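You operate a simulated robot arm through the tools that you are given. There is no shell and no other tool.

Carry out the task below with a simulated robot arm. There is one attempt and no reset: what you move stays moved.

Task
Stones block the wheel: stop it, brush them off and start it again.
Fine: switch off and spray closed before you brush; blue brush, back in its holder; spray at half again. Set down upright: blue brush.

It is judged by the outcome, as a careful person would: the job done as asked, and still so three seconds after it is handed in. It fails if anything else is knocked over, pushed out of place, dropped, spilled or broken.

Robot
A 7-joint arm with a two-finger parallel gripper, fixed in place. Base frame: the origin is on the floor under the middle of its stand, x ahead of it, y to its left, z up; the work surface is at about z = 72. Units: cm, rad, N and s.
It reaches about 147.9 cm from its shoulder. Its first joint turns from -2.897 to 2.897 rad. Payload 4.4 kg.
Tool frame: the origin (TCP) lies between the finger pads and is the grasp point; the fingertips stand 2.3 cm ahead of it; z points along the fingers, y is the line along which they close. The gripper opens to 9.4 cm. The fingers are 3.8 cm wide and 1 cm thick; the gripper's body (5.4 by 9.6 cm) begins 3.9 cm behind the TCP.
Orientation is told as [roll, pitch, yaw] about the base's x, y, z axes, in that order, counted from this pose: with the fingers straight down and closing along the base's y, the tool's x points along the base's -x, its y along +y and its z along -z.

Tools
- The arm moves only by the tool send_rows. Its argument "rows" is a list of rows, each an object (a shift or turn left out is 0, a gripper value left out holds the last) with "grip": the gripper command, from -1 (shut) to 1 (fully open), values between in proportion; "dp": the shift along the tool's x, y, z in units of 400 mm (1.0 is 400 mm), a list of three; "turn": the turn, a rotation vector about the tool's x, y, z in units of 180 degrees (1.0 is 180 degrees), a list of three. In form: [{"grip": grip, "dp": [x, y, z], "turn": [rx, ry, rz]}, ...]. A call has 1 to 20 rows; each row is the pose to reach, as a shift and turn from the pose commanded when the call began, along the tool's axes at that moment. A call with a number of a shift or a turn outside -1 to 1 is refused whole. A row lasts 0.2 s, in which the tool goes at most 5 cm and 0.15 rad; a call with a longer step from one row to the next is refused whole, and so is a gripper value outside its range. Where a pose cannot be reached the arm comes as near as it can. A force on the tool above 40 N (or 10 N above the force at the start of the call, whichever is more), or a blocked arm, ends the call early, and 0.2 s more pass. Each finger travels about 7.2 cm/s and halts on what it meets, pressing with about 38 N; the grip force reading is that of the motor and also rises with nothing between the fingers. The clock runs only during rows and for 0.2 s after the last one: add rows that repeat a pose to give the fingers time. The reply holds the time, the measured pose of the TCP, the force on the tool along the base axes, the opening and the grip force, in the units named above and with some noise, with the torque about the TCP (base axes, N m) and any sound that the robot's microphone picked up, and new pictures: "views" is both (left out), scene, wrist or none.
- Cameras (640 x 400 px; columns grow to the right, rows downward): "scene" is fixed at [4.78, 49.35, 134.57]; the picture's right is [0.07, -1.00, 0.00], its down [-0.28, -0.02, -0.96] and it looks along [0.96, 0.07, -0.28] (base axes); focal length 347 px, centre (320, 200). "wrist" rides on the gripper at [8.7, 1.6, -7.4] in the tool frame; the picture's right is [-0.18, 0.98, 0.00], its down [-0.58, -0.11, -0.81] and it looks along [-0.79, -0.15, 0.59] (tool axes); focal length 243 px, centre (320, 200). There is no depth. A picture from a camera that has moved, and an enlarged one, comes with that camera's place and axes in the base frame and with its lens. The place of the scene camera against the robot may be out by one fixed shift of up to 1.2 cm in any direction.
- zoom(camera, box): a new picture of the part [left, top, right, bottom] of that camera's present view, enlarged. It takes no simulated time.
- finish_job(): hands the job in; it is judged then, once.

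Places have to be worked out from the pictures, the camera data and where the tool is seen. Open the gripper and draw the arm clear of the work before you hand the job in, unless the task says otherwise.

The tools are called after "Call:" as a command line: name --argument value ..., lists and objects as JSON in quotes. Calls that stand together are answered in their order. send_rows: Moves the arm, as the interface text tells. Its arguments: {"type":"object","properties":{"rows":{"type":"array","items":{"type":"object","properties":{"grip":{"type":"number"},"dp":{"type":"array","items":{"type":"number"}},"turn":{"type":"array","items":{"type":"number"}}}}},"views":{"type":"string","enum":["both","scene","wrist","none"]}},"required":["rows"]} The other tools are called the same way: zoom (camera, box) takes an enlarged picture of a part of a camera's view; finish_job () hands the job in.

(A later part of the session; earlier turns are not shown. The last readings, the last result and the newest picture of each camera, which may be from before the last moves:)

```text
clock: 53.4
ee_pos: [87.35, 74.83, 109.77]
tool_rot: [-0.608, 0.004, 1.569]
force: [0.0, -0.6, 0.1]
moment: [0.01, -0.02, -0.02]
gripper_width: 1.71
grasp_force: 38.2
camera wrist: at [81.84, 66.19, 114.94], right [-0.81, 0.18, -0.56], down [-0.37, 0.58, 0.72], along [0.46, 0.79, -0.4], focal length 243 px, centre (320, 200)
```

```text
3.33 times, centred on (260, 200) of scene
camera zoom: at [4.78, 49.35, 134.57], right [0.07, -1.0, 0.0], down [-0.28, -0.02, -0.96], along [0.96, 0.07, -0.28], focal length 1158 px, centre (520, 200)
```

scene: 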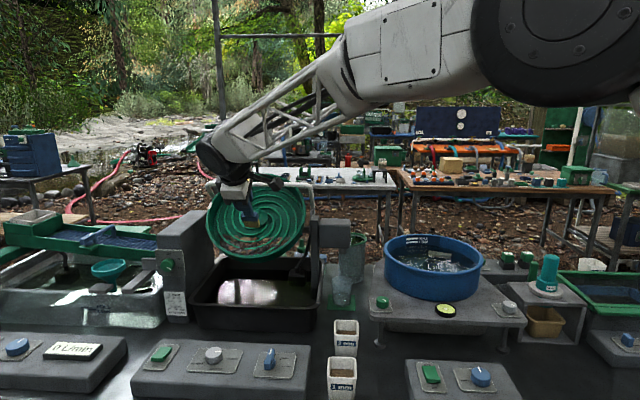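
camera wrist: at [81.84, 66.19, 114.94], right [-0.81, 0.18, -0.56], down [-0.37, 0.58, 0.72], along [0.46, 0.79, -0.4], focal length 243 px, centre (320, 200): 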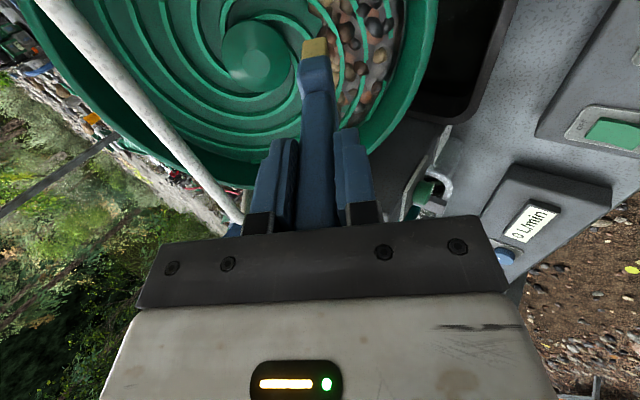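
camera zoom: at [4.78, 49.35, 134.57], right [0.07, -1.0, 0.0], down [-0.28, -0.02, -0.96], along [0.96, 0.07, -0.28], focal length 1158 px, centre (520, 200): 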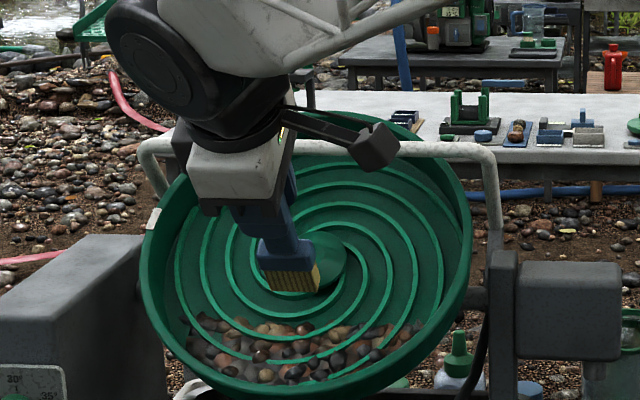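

Good: the brush hangs over the floor just upslope of the stones, about 5 cm above it, with the wheel centre at y≈74.4. I lower along the brush axis by 4 cm and check the gap.

Call:
send_rows --rows '[{"dp": [0, 0, 0.03]}, {"dp": [0, 0, 0.06]}, {"dp": [0, 0, 0.09]}, {"dp": [0, 0, 0.1]}, {"dp": [0, 0, 0.1]}]' --views "both"

Call:
zoom --camera "wrist" --box '[200, 0, 440, 150]'

Call:
zoom --camera "scene" --box '[190, 160, 330, 260]'

```text
clock: 54.6
ee_pos: [89.44, 74.84, 106.61]
tool_rot: [-0.607, 0.005, 1.568]
force: [-0.1, 0.7, -0.4]
moment: [0.0, 0.01, 0.01]
gripper_width: 1.75
grasp_force: 38.0
camera wrist: at [83.93, 66.17, 111.82], right [-0.81, 0.18, -0.56], down [-0.37, 0.58, 0.72], along [0.46, 0.79, -0.4], focal length 243 px, centre (320, 200)
```

scene: 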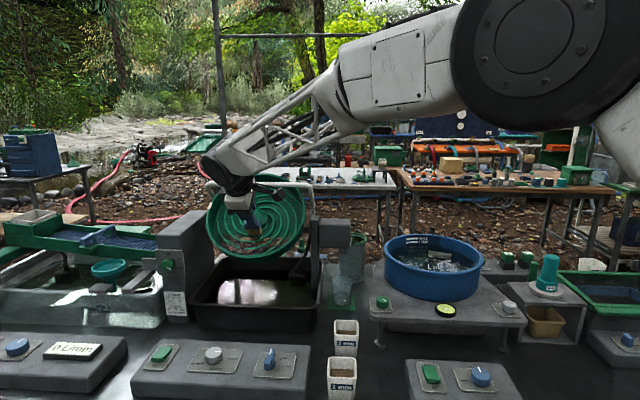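
wrist: 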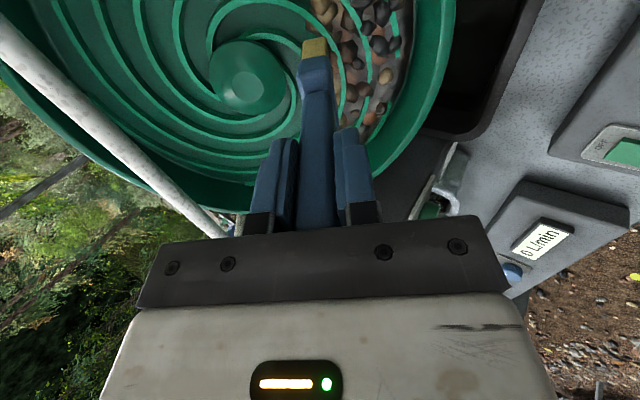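

```text
2.67 times, centred on (320, 75) of wrist
camera zoom: at [83.93, 66.17, 111.82], right [-0.81, 0.18, -0.56], down [-0.37, 0.58, 0.72], along [0.46, 0.79, -0.4], focal length 647 px, centre (320, 533)
```

zoom: 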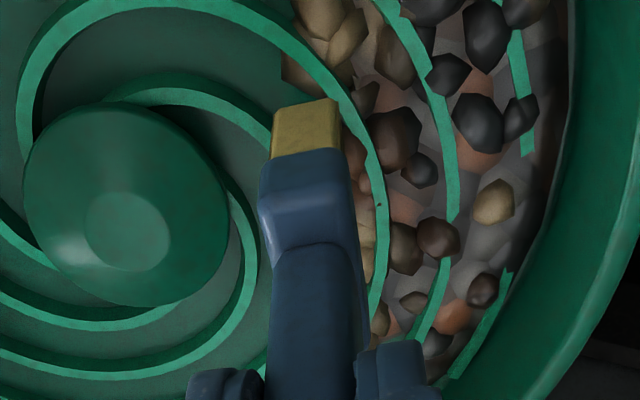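

```text
4.00 times, centred on (260, 210) of scene
camera zoom: at [4.78, 49.35, 134.57], right [0.07, -1.0, 0.0], down [-0.28, -0.02, -0.96], along [0.96, 0.07, -0.28], focal length 1389 px, centre (560, 160)
```

zoom: 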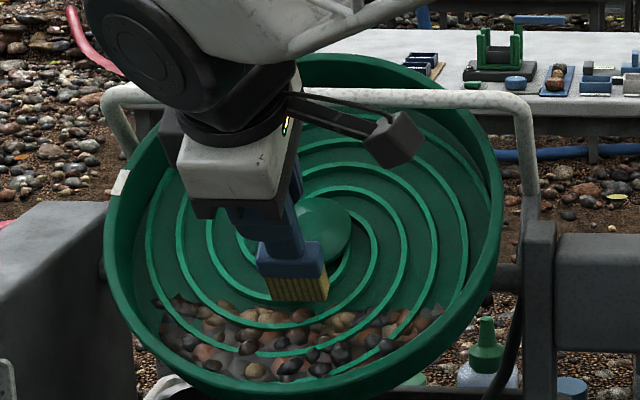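

The bristle end is about 1 cm above the floor. I lower in small steps and read the force.

Call:
send_rows --rows '[{"dp": [0, 0, 0.01]}, {"dp": [0, 0, 0.02]}, {"dp": [0, 0, 0.02]}]' --views "none"

Call:
send_rows --rows '[{"dp": [0, 0, 0.005]}, {"dp": [0, 0, 0.01]}, {"dp": [0, 0, 0.01]}]' --views "wrist"

Call:
zoom --camera "wrist" --box '[200, 0, 440, 150]'

```text
clock: 55.4
ee_pos: [89.93, 74.71, 105.85]
tool_rot: [-0.608, 0.003, 1.57]
force: [-0.7, -0.3, 0.5]
moment: [0.02, 0.03, -0.01]
gripper_width: 1.72
grasp_force: 38.8
```

```text
clock: 56.2
ee_pos: [90.22, 74.92, 105.42]
tool_rot: [-0.607, 0.003, 1.568]
force: [0.7, 0.0, -0.5]
moment: [-0.01, -0.01, -0.02]
gripper_width: 1.73
grasp_force: 38.2
camera wrist: at [84.7, 66.15, 110.72], right [-0.81, 0.18, -0.56], down [-0.37, 0.58, 0.72], along [0.46, 0.79, -0.4], focal length 243 px, centre (320, 200)
```

wrist: 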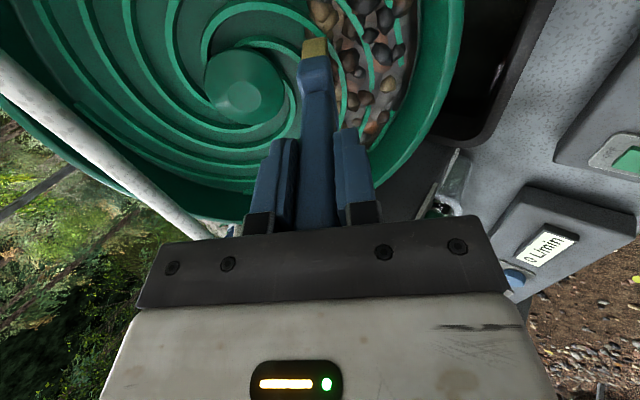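

```text
2.67 times, centred on (320, 75) of wrist
camera zoom: at [84.7, 66.15, 110.72], right [-0.81, 0.18, -0.56], down [-0.37, 0.58, 0.72], along [0.46, 0.79, -0.4], focal length 647 px, centre (320, 533)
```

zoom: 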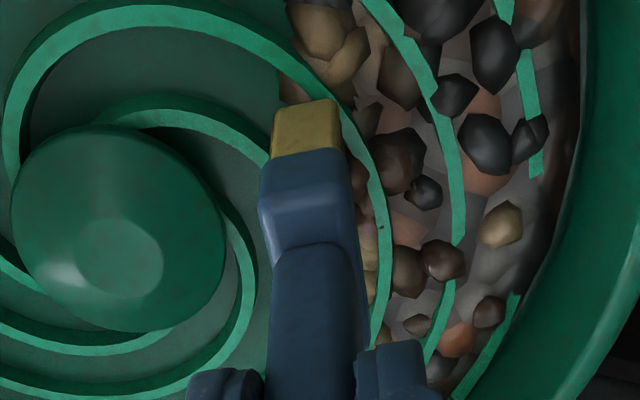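

Still no contact force. I continue down in small steps.

Call:
send_rows --rows '[{"dp": [0, 0, 0.008]}, {"dp": [0, 0, 0.016]}, {"dp": [0, 0, 0.016]}]' --views "none"

Call:
send_rows --rows '[{"dp": [0, 0, 0.005]}, {"dp": [0, 0, 0.01]}, {"dp": [0, 0, 0.01]}]' --views "both"

Call:
zoom --camera "wrist" --box '[200, 0, 440, 150]'

Call:
zoom --camera "scene" --box '[215, 200, 305, 260]'

```text
clock: 57.0
ee_pos: [90.55, 74.73, 105.0]
tool_rot: [-0.607, 0.004, 1.571]
force: [-0.7, 0.0, -0.1]
moment: [0.01, 0.02, -0.05]
gripper_width: 1.73
grasp_force: 37.6
```

```text
clock: 57.8
ee_pos: [90.9, 74.82, 104.65]
tool_rot: [-0.609, 0.002, 1.57]
force: [-0.7, -0.1, -0.9]
moment: [0.02, 0.05, 0.02]
gripper_width: 1.7
grasp_force: 37.7
camera wrist: at [85.4, 66.17, 109.85], right [-0.81, 0.18, -0.56], down [-0.37, 0.58, 0.72], along [0.46, 0.79, -0.4], focal length 243 px, centre (320, 200)
```

scene: 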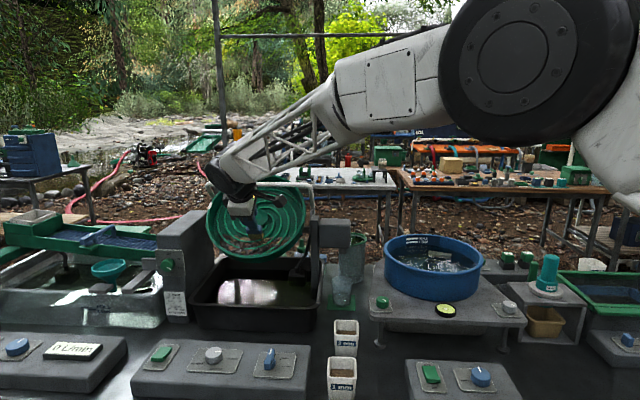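
wrist: 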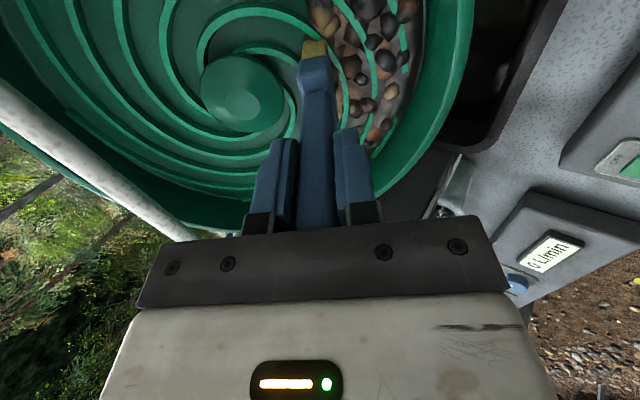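

```text
2.67 times, centred on (320, 75) of wrist
camera zoom: at [85.4, 66.17, 109.85], right [-0.81, 0.18, -0.56], down [-0.37, 0.58, 0.72], along [0.46, 0.79, -0.4], focal length 647 px, centre (320, 533)
```

zoom: 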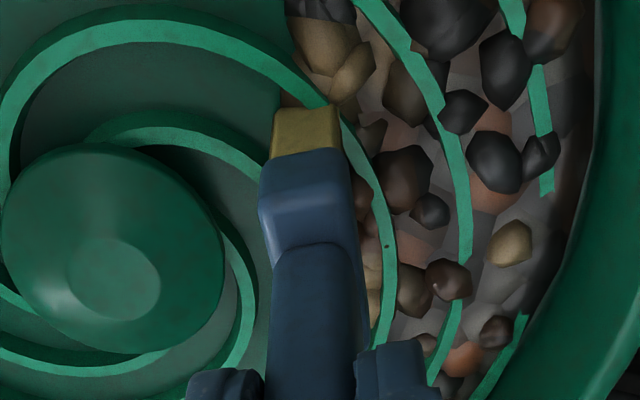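

```text
6.67 times, centred on (260, 230) of scene
camera zoom: at [4.78, 49.35, 134.57], right [0.07, -1.0, 0.0], down [-0.28, -0.02, -0.96], along [0.96, 0.07, -0.28], focal length 2316 px, centre (720, 0)
```

zoom: 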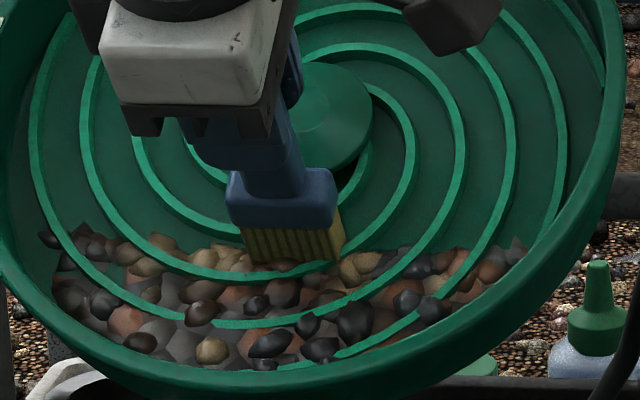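

The bristles now look level with the top of the stone bed, but still no force. I go a bit further down to find the floor.

Call:
send_rows --rows '[{"dp": [0, 0, 0.006]}, {"dp": [0, 0, 0.012]}, {"dp": [0, 0, 0.012]}]' --views "none"

Call:
send_rows --rows '[{"dp": [0, 0, 0.004]}, {"dp": [0, 0, 0.008]}, {"dp": [0, 0, 0.008]}]' --views "both"

Call:
zoom --camera "wrist" --box '[200, 0, 440, 150]'

Call:
zoom --camera "scene" --box '[215, 200, 305, 260]'

```text
clock: 58.6
ee_pos: [91.09, 75.03, 104.33]
tool_rot: [-0.609, 0.002, 1.568]
force: [-21.2, 3.0, 24.2]
moment: [0.17, 0.05, 0.13]
gripper_width: 1.77
grasp_force: 37.7
```

```text
clock: 59.1
ee_pos: [91.17, 74.95, 104.3]
tool_rot: [-0.612, 0.0, 1.568]
force: [-6.1, 0.8, 7.2]
moment: [-0.02, 0.01, 0.01]
gripper_width: 1.74
grasp_force: 38.1
stopped in row 2: the force on the tool passed its limit at 44 N (the readings are from after the stop); the commanded pose is now the measured one
camera wrist: at [85.72, 66.28, 109.48], right [-0.81, 0.19, -0.56], down [-0.37, 0.58, 0.72], along [0.46, 0.79, -0.4], focal length 243 px, centre (320, 200)
```

scene: 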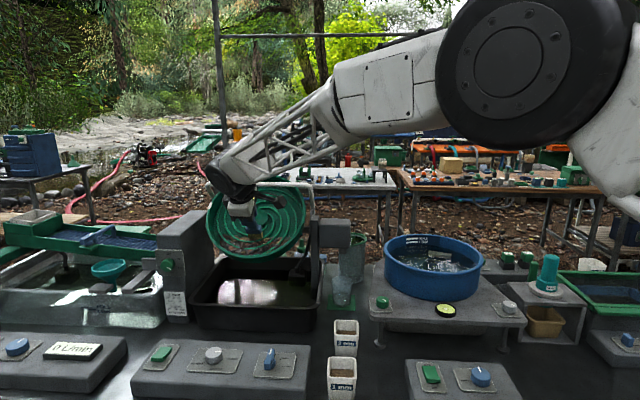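
wrist: 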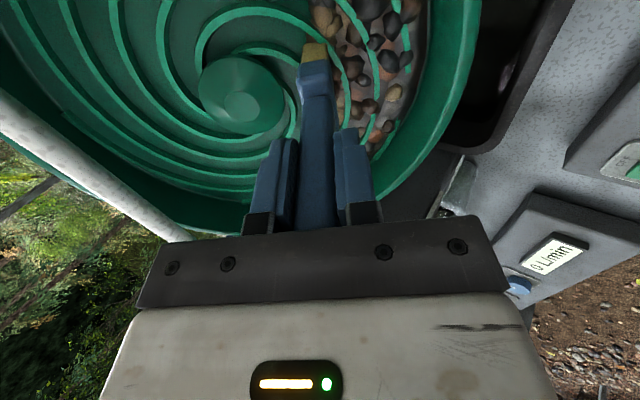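

```text
2.67 times, centred on (320, 75) of wrist
camera zoom: at [85.72, 66.28, 109.48], right [-0.81, 0.19, -0.56], down [-0.37, 0.58, 0.72], along [0.46, 0.79, -0.4], focal length 647 px, centre (320, 533)
```

zoom: 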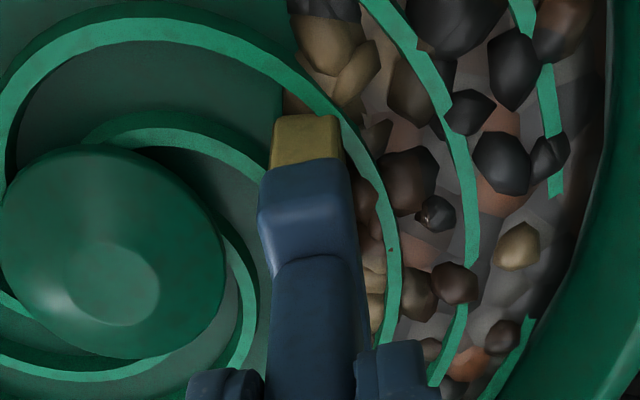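

```text
6.67 times, centred on (260, 230) of scene
camera zoom: at [4.78, 49.35, 134.57], right [0.07, -1.0, 0.0], down [-0.28, -0.02, -0.96], along [0.96, 0.07, -0.28], focal length 2316 px, centre (720, 0)
```

zoom: 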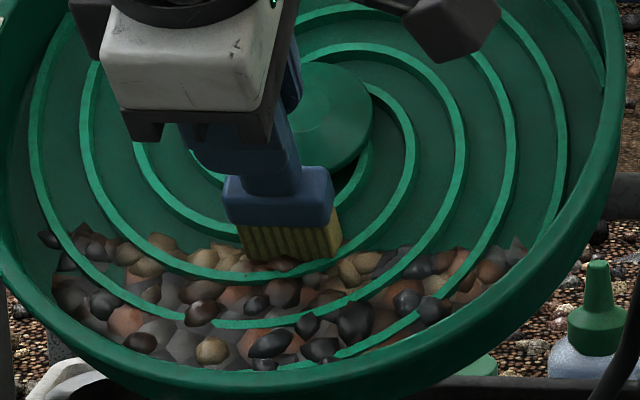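

Contact at about 32–44 N with the TCP at (91.1, 75.0, 104.3): that is the floor (or a rib) under the bristles. I back off 3 mm and make a first slow sweep down the slope through the stones.

Call:
send_rows --rows '[{"dp": [0, 0, -0.0075]}, {"dp": [0, 0.02, -0.0075]}, {"dp": [0, 0.04, -0.0075]}, {"dp": [0, 0.06, -0.0075]}, {"dp": [0, 0.08, -0.0075]}, {"dp": [0, 0.1, -0.0075]}, {"dp": [0, 0.12, -0.0075]}, {"dp": [0, 0.12, -0.0075]}]' --views "both"

Call:
zoom --camera "wrist" --box '[200, 0, 440, 150]'

Call:
zoom --camera "scene" --box '[215, 200, 305, 260]'

```text
clock: 61.0
ee_pos: [87.13, 75.12, 101.72]
tool_rot: [-0.609, 0.002, 1.568]
force: [0.5, 0.7, -1.2]
moment: [0.0, 0.01, -0.02]
gripper_width: 1.74
grasp_force: 38.2
camera wrist: at [81.65, 66.37, 106.96], right [-0.81, 0.18, -0.56], down [-0.37, 0.58, 0.72], along [0.46, 0.79, -0.4], focal length 243 px, centre (320, 200)
```

scene: 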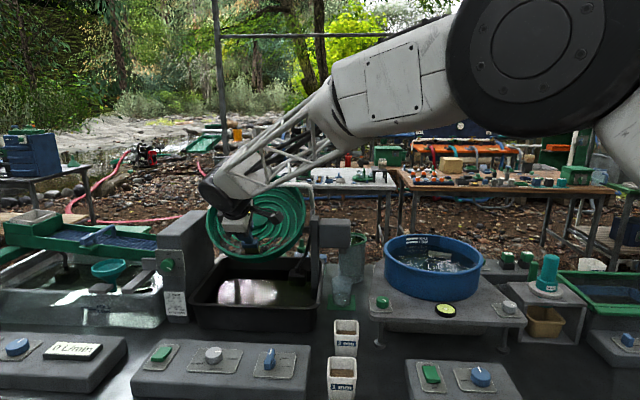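
wrist: 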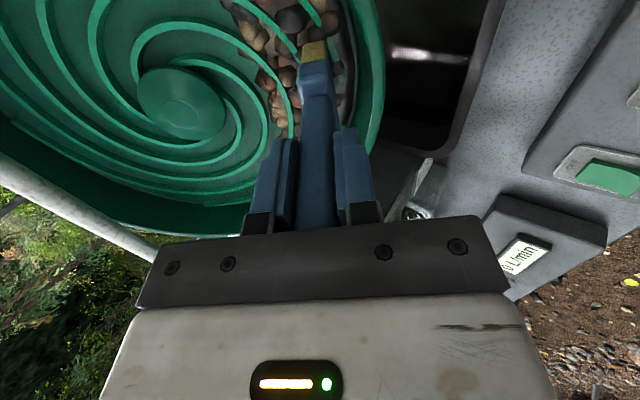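

```text
2.67 times, centred on (320, 75) of wrist
camera zoom: at [81.65, 66.37, 106.96], right [-0.81, 0.18, -0.56], down [-0.37, 0.58, 0.72], along [0.46, 0.79, -0.4], focal length 647 px, centre (320, 533)
```

zoom: 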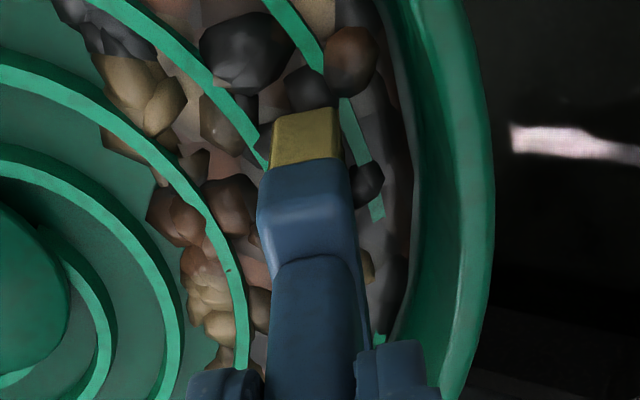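

```text
6.67 times, centred on (260, 230) of scene
camera zoom: at [4.78, 49.35, 134.57], right [0.07, -1.0, 0.0], down [-0.28, -0.02, -0.96], along [0.96, 0.07, -0.28], focal length 2316 px, centre (720, 0)
```

zoom: 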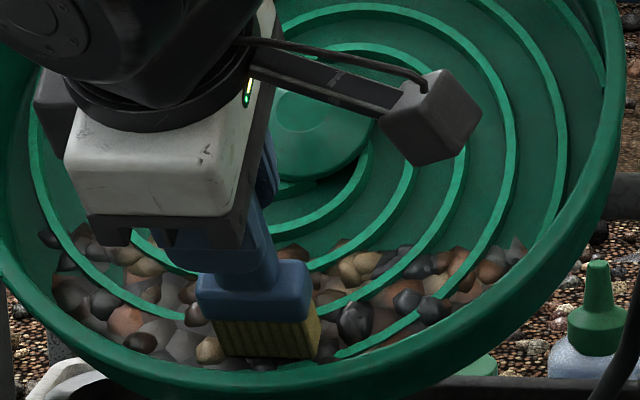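

No resistance and the stones did not move, so the bristles were riding just above them here. I lower in small steps at this spot until I feel contact.

Call:
send_rows --rows '[{"dp": [0, 0, 0.005]}, {"dp": [0, 0, 0.01]}, {"dp": [0, 0, 0.01]}]' --views "none"

Call:
send_rows --rows '[{"dp": [0, 0, 0.005]}, {"dp": [0, 0, 0.008]}, {"dp": [0, 0, 0.008]}]' --views "wrist"

Call:
zoom --camera "wrist" --box '[200, 0, 440, 150]'

```text
clock: 61.8
ee_pos: [87.42, 75.03, 101.37]
tool_rot: [-0.61, 0.002, 1.568]
force: [-0.3, -0.5, -0.3]
moment: [0.0, 0.02, -0.02]
gripper_width: 1.72
grasp_force: 38.3
```

```text
clock: 62.5
ee_pos: [87.6, 75.09, 101.06]
tool_rot: [-0.611, 0.001, 1.568]
force: [-9.8, -0.5, 9.3]
moment: [-0.08, 0.23, -0.1]
gripper_width: 1.73
grasp_force: 38.3
camera wrist: at [82.1, 66.39, 106.43], right [-0.81, 0.18, -0.56], down [-0.37, 0.58, 0.72], along [0.46, 0.79, -0.4], focal length 243 px, centre (320, 200)
```

wrist: 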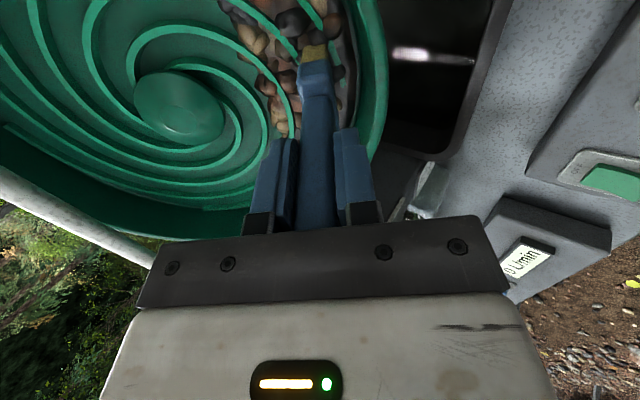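

```text
2.67 times, centred on (320, 75) of wrist
camera zoom: at [82.1, 66.39, 106.43], right [-0.81, 0.18, -0.56], down [-0.37, 0.58, 0.72], along [0.46, 0.79, -0.4], focal length 647 px, centre (320, 533)
```

zoom: 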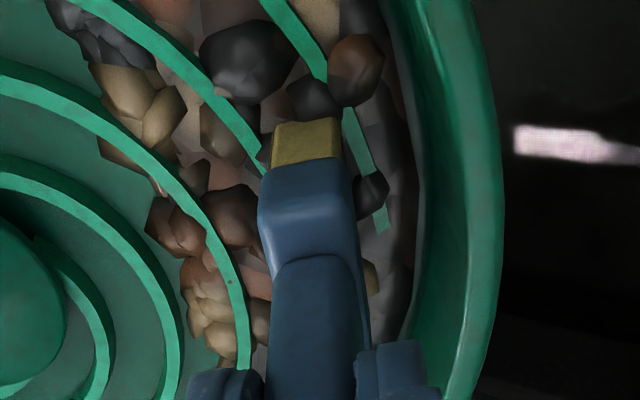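

Now the bristles flex (they look shorter) with about 13 N: proper contact. I sweep on down the slope with this pressure and watch the stones.

Call:
send_rows --rows '[{"dp": [0, 0.01, 0]}, {"dp": [0, 0.02, 0]}, {"dp": [0, 0.03, 0]}, {"dp": [0, 0.03, 0]}]' --views "both"

Call:
zoom --camera "wrist" --box '[200, 0, 440, 150]'

Call:
zoom --camera "scene" --box '[215, 200, 305, 260]'

```text
clock: 63.5
ee_pos: [86.57, 74.8, 100.41]
tool_rot: [-0.608, 0.002, 1.569]
force: [-2.3, -0.6, 5.2]
moment: [-0.07, -0.15, -0.04]
gripper_width: 1.73
grasp_force: 37.5
camera wrist: at [81.09, 66.24, 105.61], right [-0.81, 0.18, -0.56], down [-0.37, 0.58, 0.72], along [0.46, 0.79, -0.4], focal length 243 px, centre (320, 200)
```

scene: 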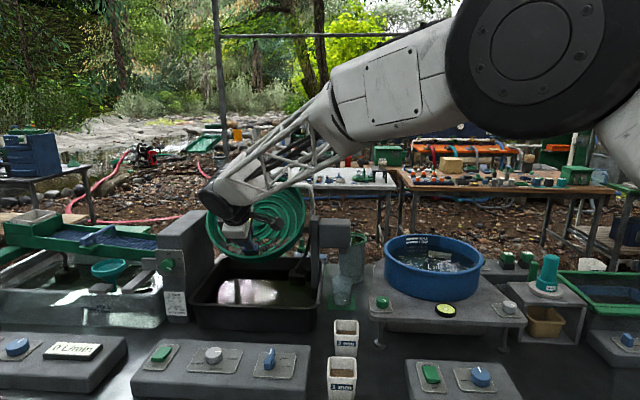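
wrist: 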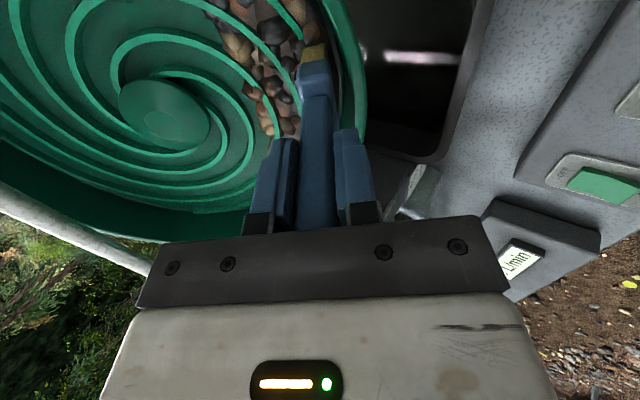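

```text
2.67 times, centred on (320, 75) of wrist
camera zoom: at [81.09, 66.24, 105.61], right [-0.81, 0.18, -0.56], down [-0.37, 0.58, 0.72], along [0.46, 0.79, -0.4], focal length 647 px, centre (320, 533)
```

zoom: 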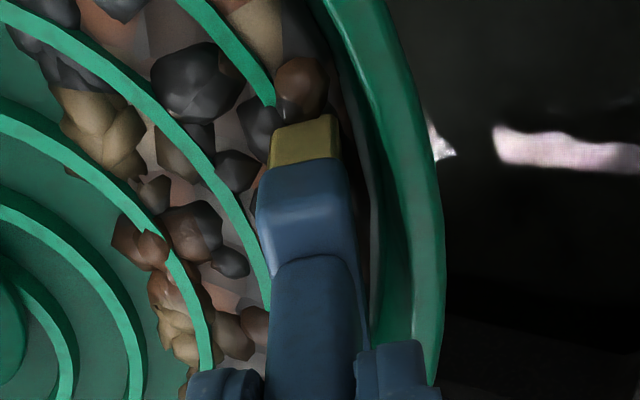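

```text
6.67 times, centred on (260, 230) of scene
camera zoom: at [4.78, 49.35, 134.57], right [0.07, -1.0, 0.0], down [-0.28, -0.02, -0.96], along [0.96, 0.07, -0.28], focal length 2316 px, centre (720, 0)
```

zoom: 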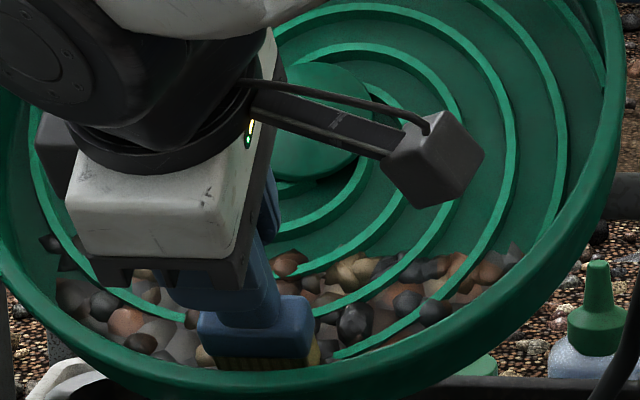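

I lift the brush off along its axis to see what this stroke did.

Call:
send_rows --rows '[{"dp": [0, 0, -0.05]}, {"dp": [0, 0, -0.12]}, {"dp": [0, 0, -0.2]}, {"dp": [0, 0.02, -0.28]}, {"dp": [0, 0.02, -0.28]}]' --views "both"

Call:
zoom --camera "wrist" --box '[200, 0, 440, 150]'

Call:
zoom --camera "scene" --box '[215, 200, 305, 260]'

```text
clock: 64.8
ee_pos: [79.88, 75.01, 109.19]
tool_rot: [-0.609, 0.003, 1.568]
force: [-0.1, 0.3, -1.3]
moment: [-0.02, 0.02, 0.0]
gripper_width: 1.75
grasp_force: 37.9
camera wrist: at [74.29, 66.38, 114.42], right [-0.81, 0.18, -0.56], down [-0.37, 0.58, 0.72], along [0.46, 0.79, -0.4], focal length 243 px, centre (320, 200)
```

scene: 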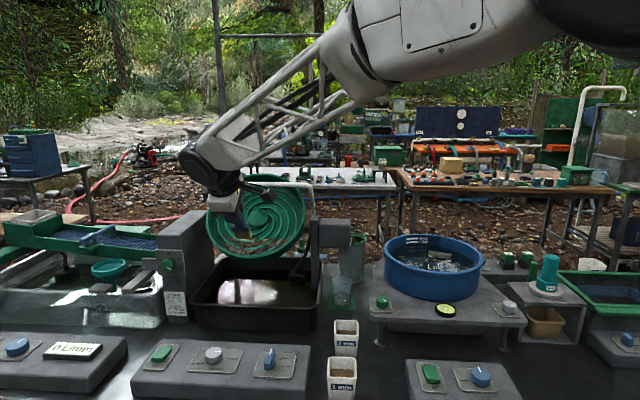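
wrist: 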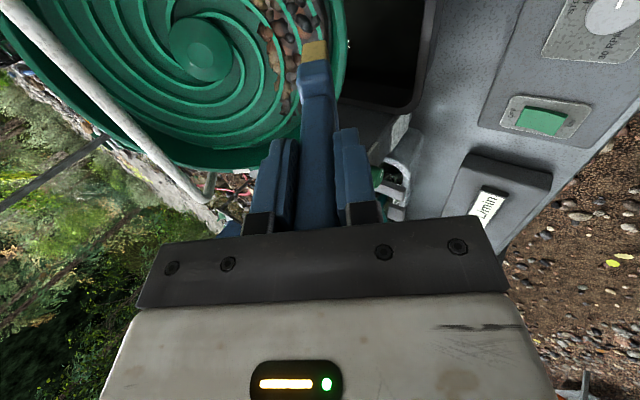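

```text
2.67 times, centred on (320, 75) of wrist
camera zoom: at [74.29, 66.38, 114.42], right [-0.81, 0.18, -0.56], down [-0.37, 0.58, 0.72], along [0.46, 0.79, -0.4], focal length 647 px, centre (320, 533)
```

zoom: 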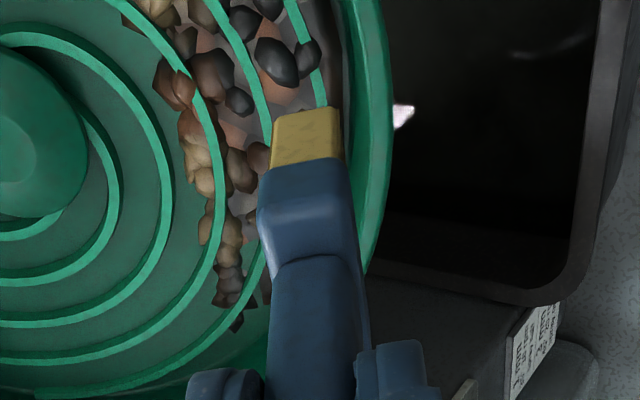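

```text
6.67 times, centred on (260, 230) of scene
camera zoom: at [4.78, 49.35, 134.57], right [0.07, -1.0, 0.0], down [-0.28, -0.02, -0.96], along [0.96, 0.07, -0.28], focal length 2316 px, centre (720, 0)
```

zoom: 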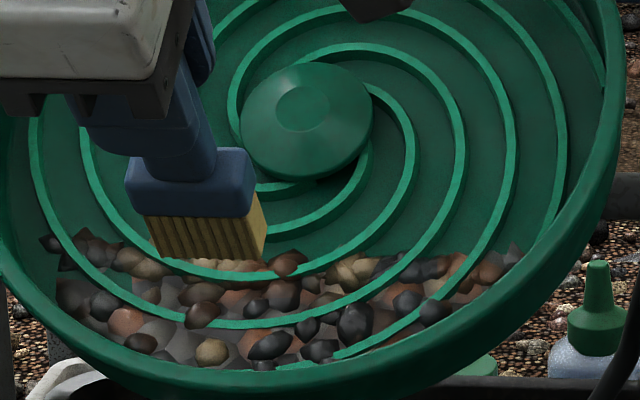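

The stones look unchanged, so the light contact was not enough. I now do a full stroke in the middle lane with the bristles pressed a few millimetres all the way down the slope, then up the wall and out over the lip.

Call:
send_rows --rows '[{"dp": [0, -0.085, 0.0845]}, {"dp": [0, -0.17, 0.1695]}, {"dp": [0, -0.1825, 0.2445]}, {"dp": [0, -0.1825, 0.2645]}, {"dp": [0, -0.1575, 0.2695]}, {"dp": [0, -0.1325, 0.2733]}, {"dp": [0, -0.1075, 0.277]}, {"dp": [0, -0.0825, 0.28]}, {"dp": [0, -0.0575, 0.2825]}, {"dp": [0, -0.0325, 0.2845]}, {"dp": [0, -0.015, 0.2845]}, {"dp": [0, -0.005, 0.232]}, {"dp": [0, 0.005, 0.182]}, {"dp": [0, 0.02, 0.132]}, {"dp": [0, 0.0675, 0.107]}, {"dp": [0, 0, 0]}]' --views "both"

Call:
zoom --camera "scene" --box '[215, 200, 305, 260]'

```text
refused: row 16 steps farther than a row can; nothing moved
```

```text
6.67 times, centred on (260, 230) of scene
camera zoom: at [4.78, 49.35, 134.57], right [0.07, -1.0, 0.0], down [-0.28, -0.02, -0.96], along [0.96, 0.07, -0.28], focal length 2316 px, centre (720, 0)
```

zoom: 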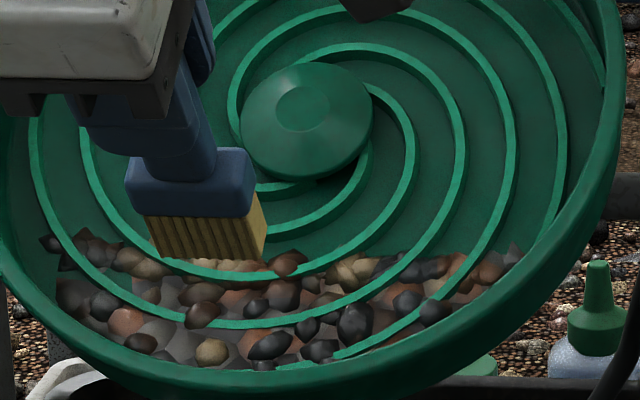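

The last row's step was too long, so nothing moved. I resend the same stroke with an extra intermediate row.

Call:
send_rows --rows '[{"dp": [0, -0.085, 0.0845]}, {"dp": [0, -0.17, 0.1695]}, {"dp": [0, -0.1825, 0.2445]}, {"dp": [0, -0.1825, 0.2645]}, {"dp": [0, -0.1575, 0.2695]}, {"dp": [0, -0.1325, 0.2733]}, {"dp": [0, -0.1075, 0.277]}, {"dp": [0, -0.0825, 0.28]}, {"dp": [0, -0.0575, 0.2825]}, {"dp": [0, -0.0325, 0.2845]}, {"dp": [0, -0.015, 0.2845]}, {"dp": [0, -0.005, 0.232]}, {"dp": [0, 0.005, 0.182]}, {"dp": [0, 0.02, 0.132]}, {"dp": [0, 0.0675, 0.107]}, {"dp": [0, 0.03, 0.05]}, {"dp": [0, 0, 0]}]' --views "both"

Call:
zoom --camera "scene" --box '[215, 200, 305, 260]'

Call:
zoom --camera "wrist" --box '[200, 0, 440, 150]'

```text
clock: 68.3
ee_pos: [79.5, 74.89, 108.86]
tool_rot: [-0.608, 0.002, 1.568]
force: [0.7, -0.5, -1.3]
moment: [-0.01, 0.03, 0.01]
gripper_width: 1.69
grasp_force: 37.8
camera wrist: at [73.95, 66.25, 114.09], right [-0.81, 0.18, -0.56], down [-0.37, 0.58, 0.72], along [0.46, 0.79, -0.4], focal length 243 px, centre (320, 200)
```

scene: 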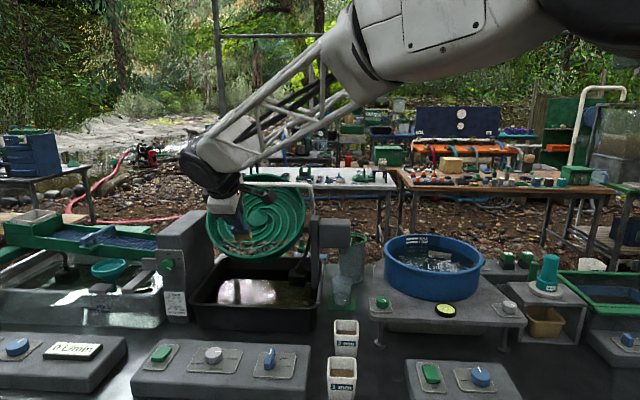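
wrist: 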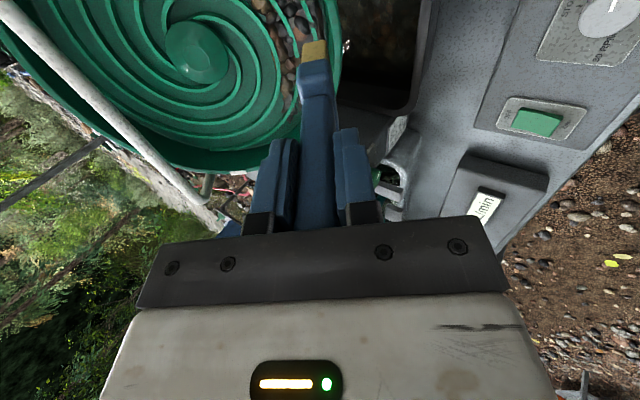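

```text
6.67 times, centred on (260, 230) of scene
camera zoom: at [4.78, 49.35, 134.57], right [0.07, -1.0, 0.0], down [-0.28, -0.02, -0.96], along [0.96, 0.07, -0.28], focal length 2316 px, centre (720, 0)
```

zoom: 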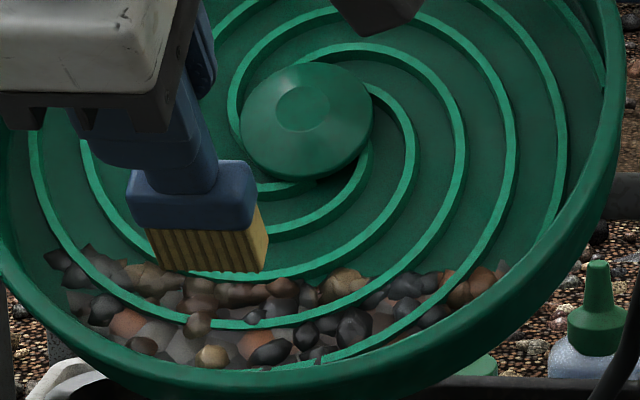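

```text
2.67 times, centred on (320, 75) of wrist
camera zoom: at [73.95, 66.25, 114.09], right [-0.81, 0.18, -0.56], down [-0.37, 0.58, 0.72], along [0.46, 0.79, -0.4], focal length 647 px, centre (320, 533)
```

zoom: 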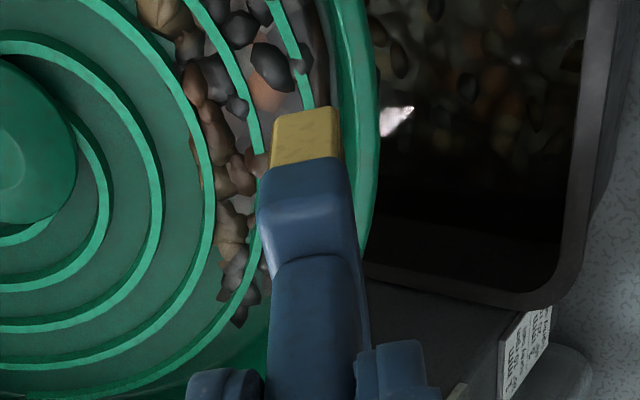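

That worked: the stone bed has shrunk and stones now lie in the black tub below. I repeat the stroke in the middle lane.

Call:
send_rows --rows '[{"dp": [0, -0.085, 0.0845]}, {"dp": [0, -0.15, 0.1695]}, {"dp": [0, -0.16, 0.2445]}, {"dp": [0, -0.16, 0.267]}, {"dp": [0, -0.145, 0.272]}, {"dp": [0, -0.125, 0.276]}, {"dp": [0, -0.1, 0.28]}, {"dp": [0, -0.08, 0.2825]}, {"dp": [0, -0.0575, 0.285]}, {"dp": [0, -0.0325, 0.287]}, {"dp": [0, -0.015, 0.287]}, {"dp": [0, -0.005, 0.232]}, {"dp": [0, 0.005, 0.182]}, {"dp": [0, 0.02, 0.132]}, {"dp": [0, 0.0675, 0.107]}, {"dp": [0, 0.03, 0.05]}, {"dp": [0, 0, 0]}]' --views "both"

Call:
zoom --camera "scene" --box '[215, 200, 305, 260]'

Call:
zoom --camera "wrist" --box '[200, 0, 440, 150]'

```text
clock: 70.2
ee_pos: [88.66, 75.03, 102.01]
tool_rot: [-0.614, -0.002, 1.57]
force: [-3.9, 2.0, 8.4]
moment: [0.03, -0.25, 0.05]
gripper_width: 1.75
grasp_force: 37.7
stopped in row 9: the force on the tool passed its limit at 42 N (the readings are from after the stop); the commanded pose is now the measured one
camera wrist: at [83.06, 66.31, 107.23], right [-0.8, 0.19, -0.57], down [-0.37, 0.58, 0.72], along [0.46, 0.79, -0.4], focal length 243 px, centre (320, 200)
```

scene: 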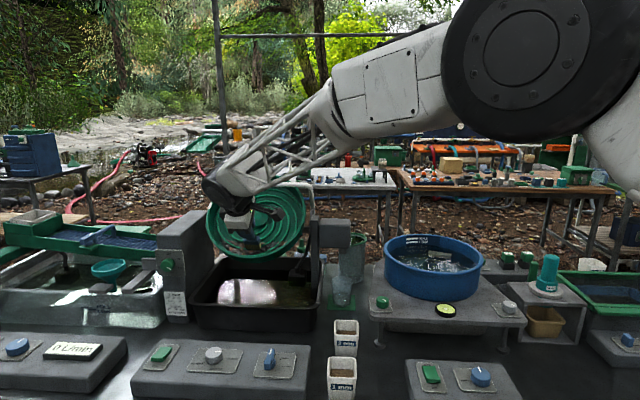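
wrist: 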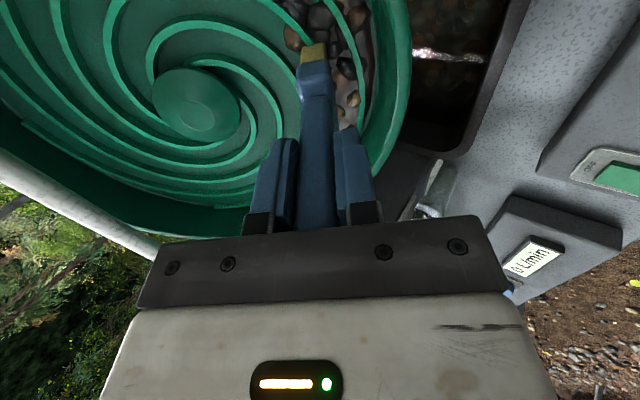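

```text
6.67 times, centred on (260, 230) of scene
camera zoom: at [4.78, 49.35, 134.57], right [0.07, -1.0, 0.0], down [-0.28, -0.02, -0.96], along [0.96, 0.07, -0.28], focal length 2316 px, centre (720, 0)
```

zoom: 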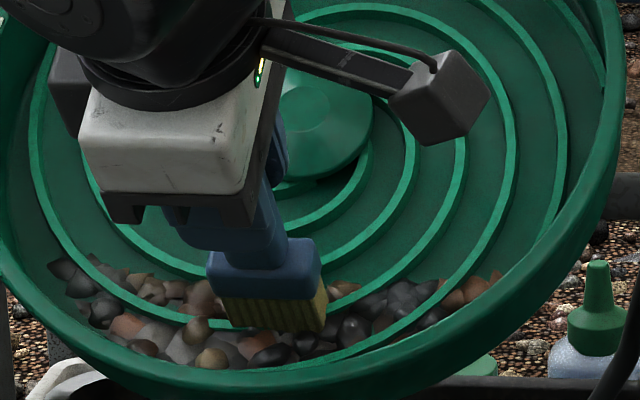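

```text
2.67 times, centred on (320, 75) of wrist
camera zoom: at [83.06, 66.31, 107.23], right [-0.8, 0.19, -0.57], down [-0.37, 0.58, 0.72], along [0.46, 0.79, -0.4], focal length 647 px, centre (320, 533)
```

zoom: 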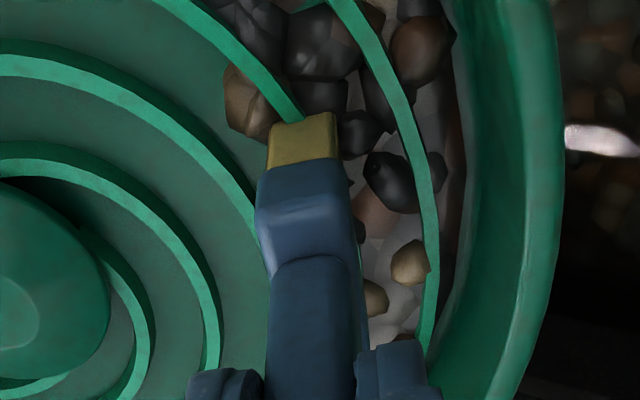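

The pressure briefly reached the 40 N limit on a rib halfway. I ease off 2 mm and finish this stroke down the slope and over the lip.

Call:
send_rows --rows '[{"dp": [0, 0, -0.006]}, {"dp": [0, 0.02, -0.005]}, {"dp": [0, 0.045, 0.0]}, {"dp": [0, 0.07, 0.002]}, {"dp": [0, 0.08, -0.05]}, {"dp": [0, 0.09, -0.1]}, {"dp": [0, 0.105, -0.15]}, {"dp": [0, 0.15, -0.175]}, {"dp": [0, 0.115, -0.23]}, {"dp": [0, 0.0857, -0.28]}, {"dp": [0, 0.0857, -0.28]}]' --views "both"

Call:
zoom --camera "scene" --box '[215, 200, 305, 260]'

Call:
zoom --camera "wrist" --box '[200, 0, 440, 150]'

```text
clock: 72.6
ee_pos: [79.28, 74.82, 109.21]
tool_rot: [-0.613, -0.002, 1.57]
force: [-0.3, 0.1, -0.4]
moment: [-0.01, 0.01, 0.02]
gripper_width: 1.73
grasp_force: 37.3
camera wrist: at [73.64, 66.25, 114.45], right [-0.8, 0.19, -0.56], down [-0.37, 0.58, 0.72], along [0.46, 0.79, -0.4], focal length 243 px, centre (320, 200)
```

scene: 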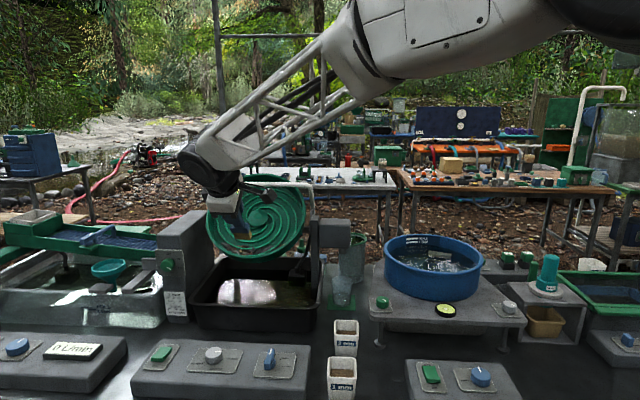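
wrist: 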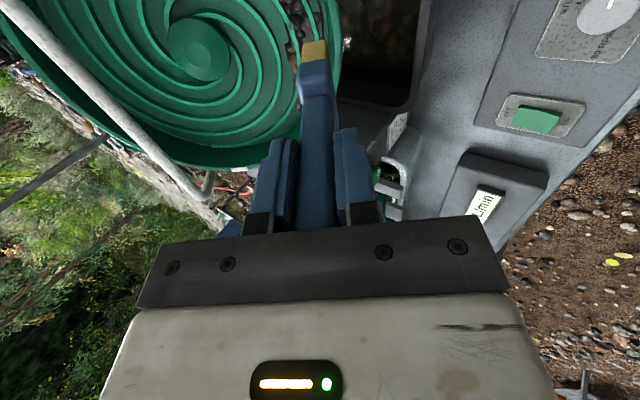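

```text
6.67 times, centred on (260, 230) of scene
camera zoom: at [4.78, 49.35, 134.57], right [0.07, -1.0, 0.0], down [-0.28, -0.02, -0.96], along [0.96, 0.07, -0.28], focal length 2316 px, centre (720, 0)
```

zoom: 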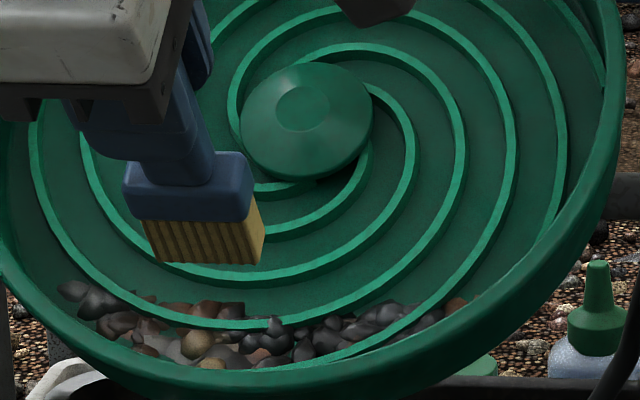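

```text
2.67 times, centred on (320, 75) of wrist
camera zoom: at [73.64, 66.25, 114.45], right [-0.8, 0.19, -0.56], down [-0.37, 0.58, 0.72], along [0.46, 0.79, -0.4], focal length 647 px, centre (320, 533)
```

zoom: 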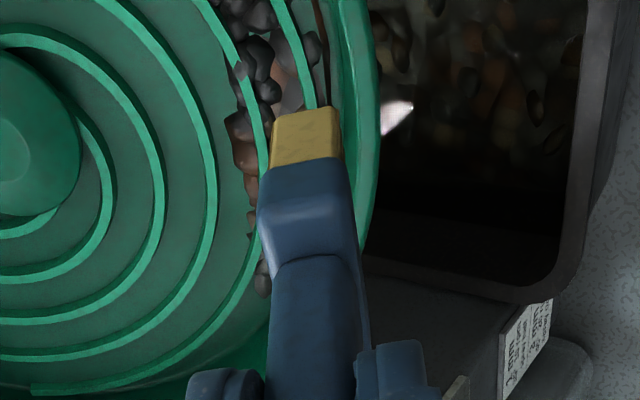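

The bed is about half gone. I repeat with a stroke over the remaining band, at slightly gentler depth.

Call:
send_rows --rows '[{"dp": [0, -0.059, 0.085]}, {"dp": [0, -0.109, 0.17]}, {"dp": [0, -0.121, 0.25]}, {"dp": [0, -0.121, 0.271]}, {"dp": [0, -0.096, 0.274]}, {"dp": [0, -0.076, 0.276]}, {"dp": [0, -0.056, 0.2805]}, {"dp": [0, -0.036, 0.2825]}, {"dp": [0, -0.019, 0.2825]}, {"dp": [0, -0.009, 0.2775]}, {"dp": [0, -0.001, 0.2325]}, {"dp": [0, 0.009, 0.1825]}, {"dp": [0, 0.021, 0.1325]}, {"dp": [0, 0.066, 0.1075]}, {"dp": [0, 0.029, 0.0575]}, {"dp": [0, 0, 0]}, {"dp": [0, 0, 0]}]' --views "both"

Call:
zoom --camera "scene" --box '[215, 200, 305, 260]'

Call:
zoom --camera "wrist" --box '[200, 0, 440, 150]'

```text
clock: 76.2
ee_pos: [79.03, 74.97, 109.35]
tool_rot: [-0.614, -0.002, 1.568]
force: [-0.4, -0.3, -0.6]
moment: [0.01, 0.04, -0.02]
gripper_width: 1.74
grasp_force: 38.1
camera wrist: at [73.5, 66.24, 114.59], right [-0.8, 0.19, -0.56], down [-0.37, 0.58, 0.72], along [0.46, 0.79, -0.4], focal length 243 px, centre (320, 200)
```

scene: 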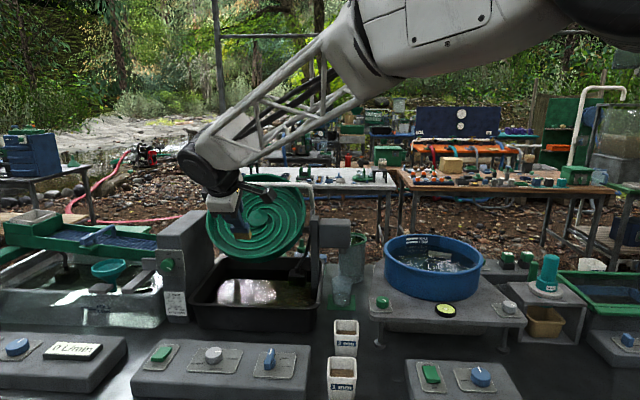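
wrist: 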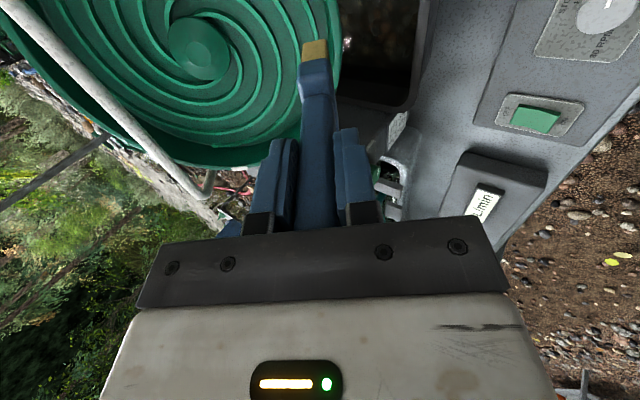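

```text
6.67 times, centred on (260, 230) of scene
camera zoom: at [4.78, 49.35, 134.57], right [0.07, -1.0, 0.0], down [-0.28, -0.02, -0.96], along [0.96, 0.07, -0.28], focal length 2316 px, centre (720, 0)
```

zoom: 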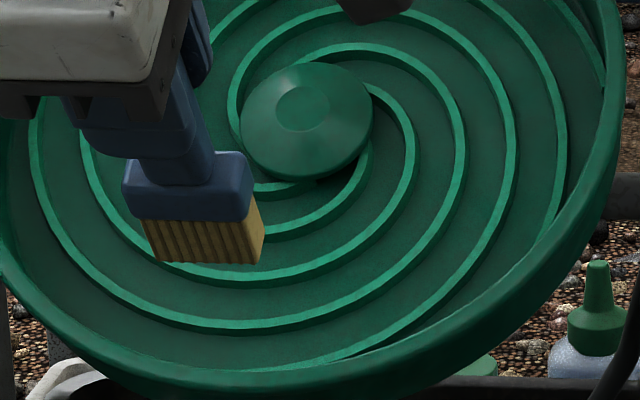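

```text
2.67 times, centred on (320, 75) of wrist
camera zoom: at [73.5, 66.24, 114.59], right [-0.8, 0.19, -0.56], down [-0.37, 0.58, 0.72], along [0.46, 0.79, -0.4], focal length 647 px, centre (320, 533)
```

zoom: 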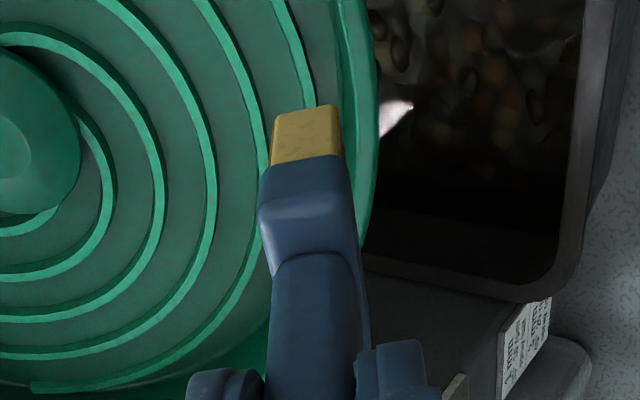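

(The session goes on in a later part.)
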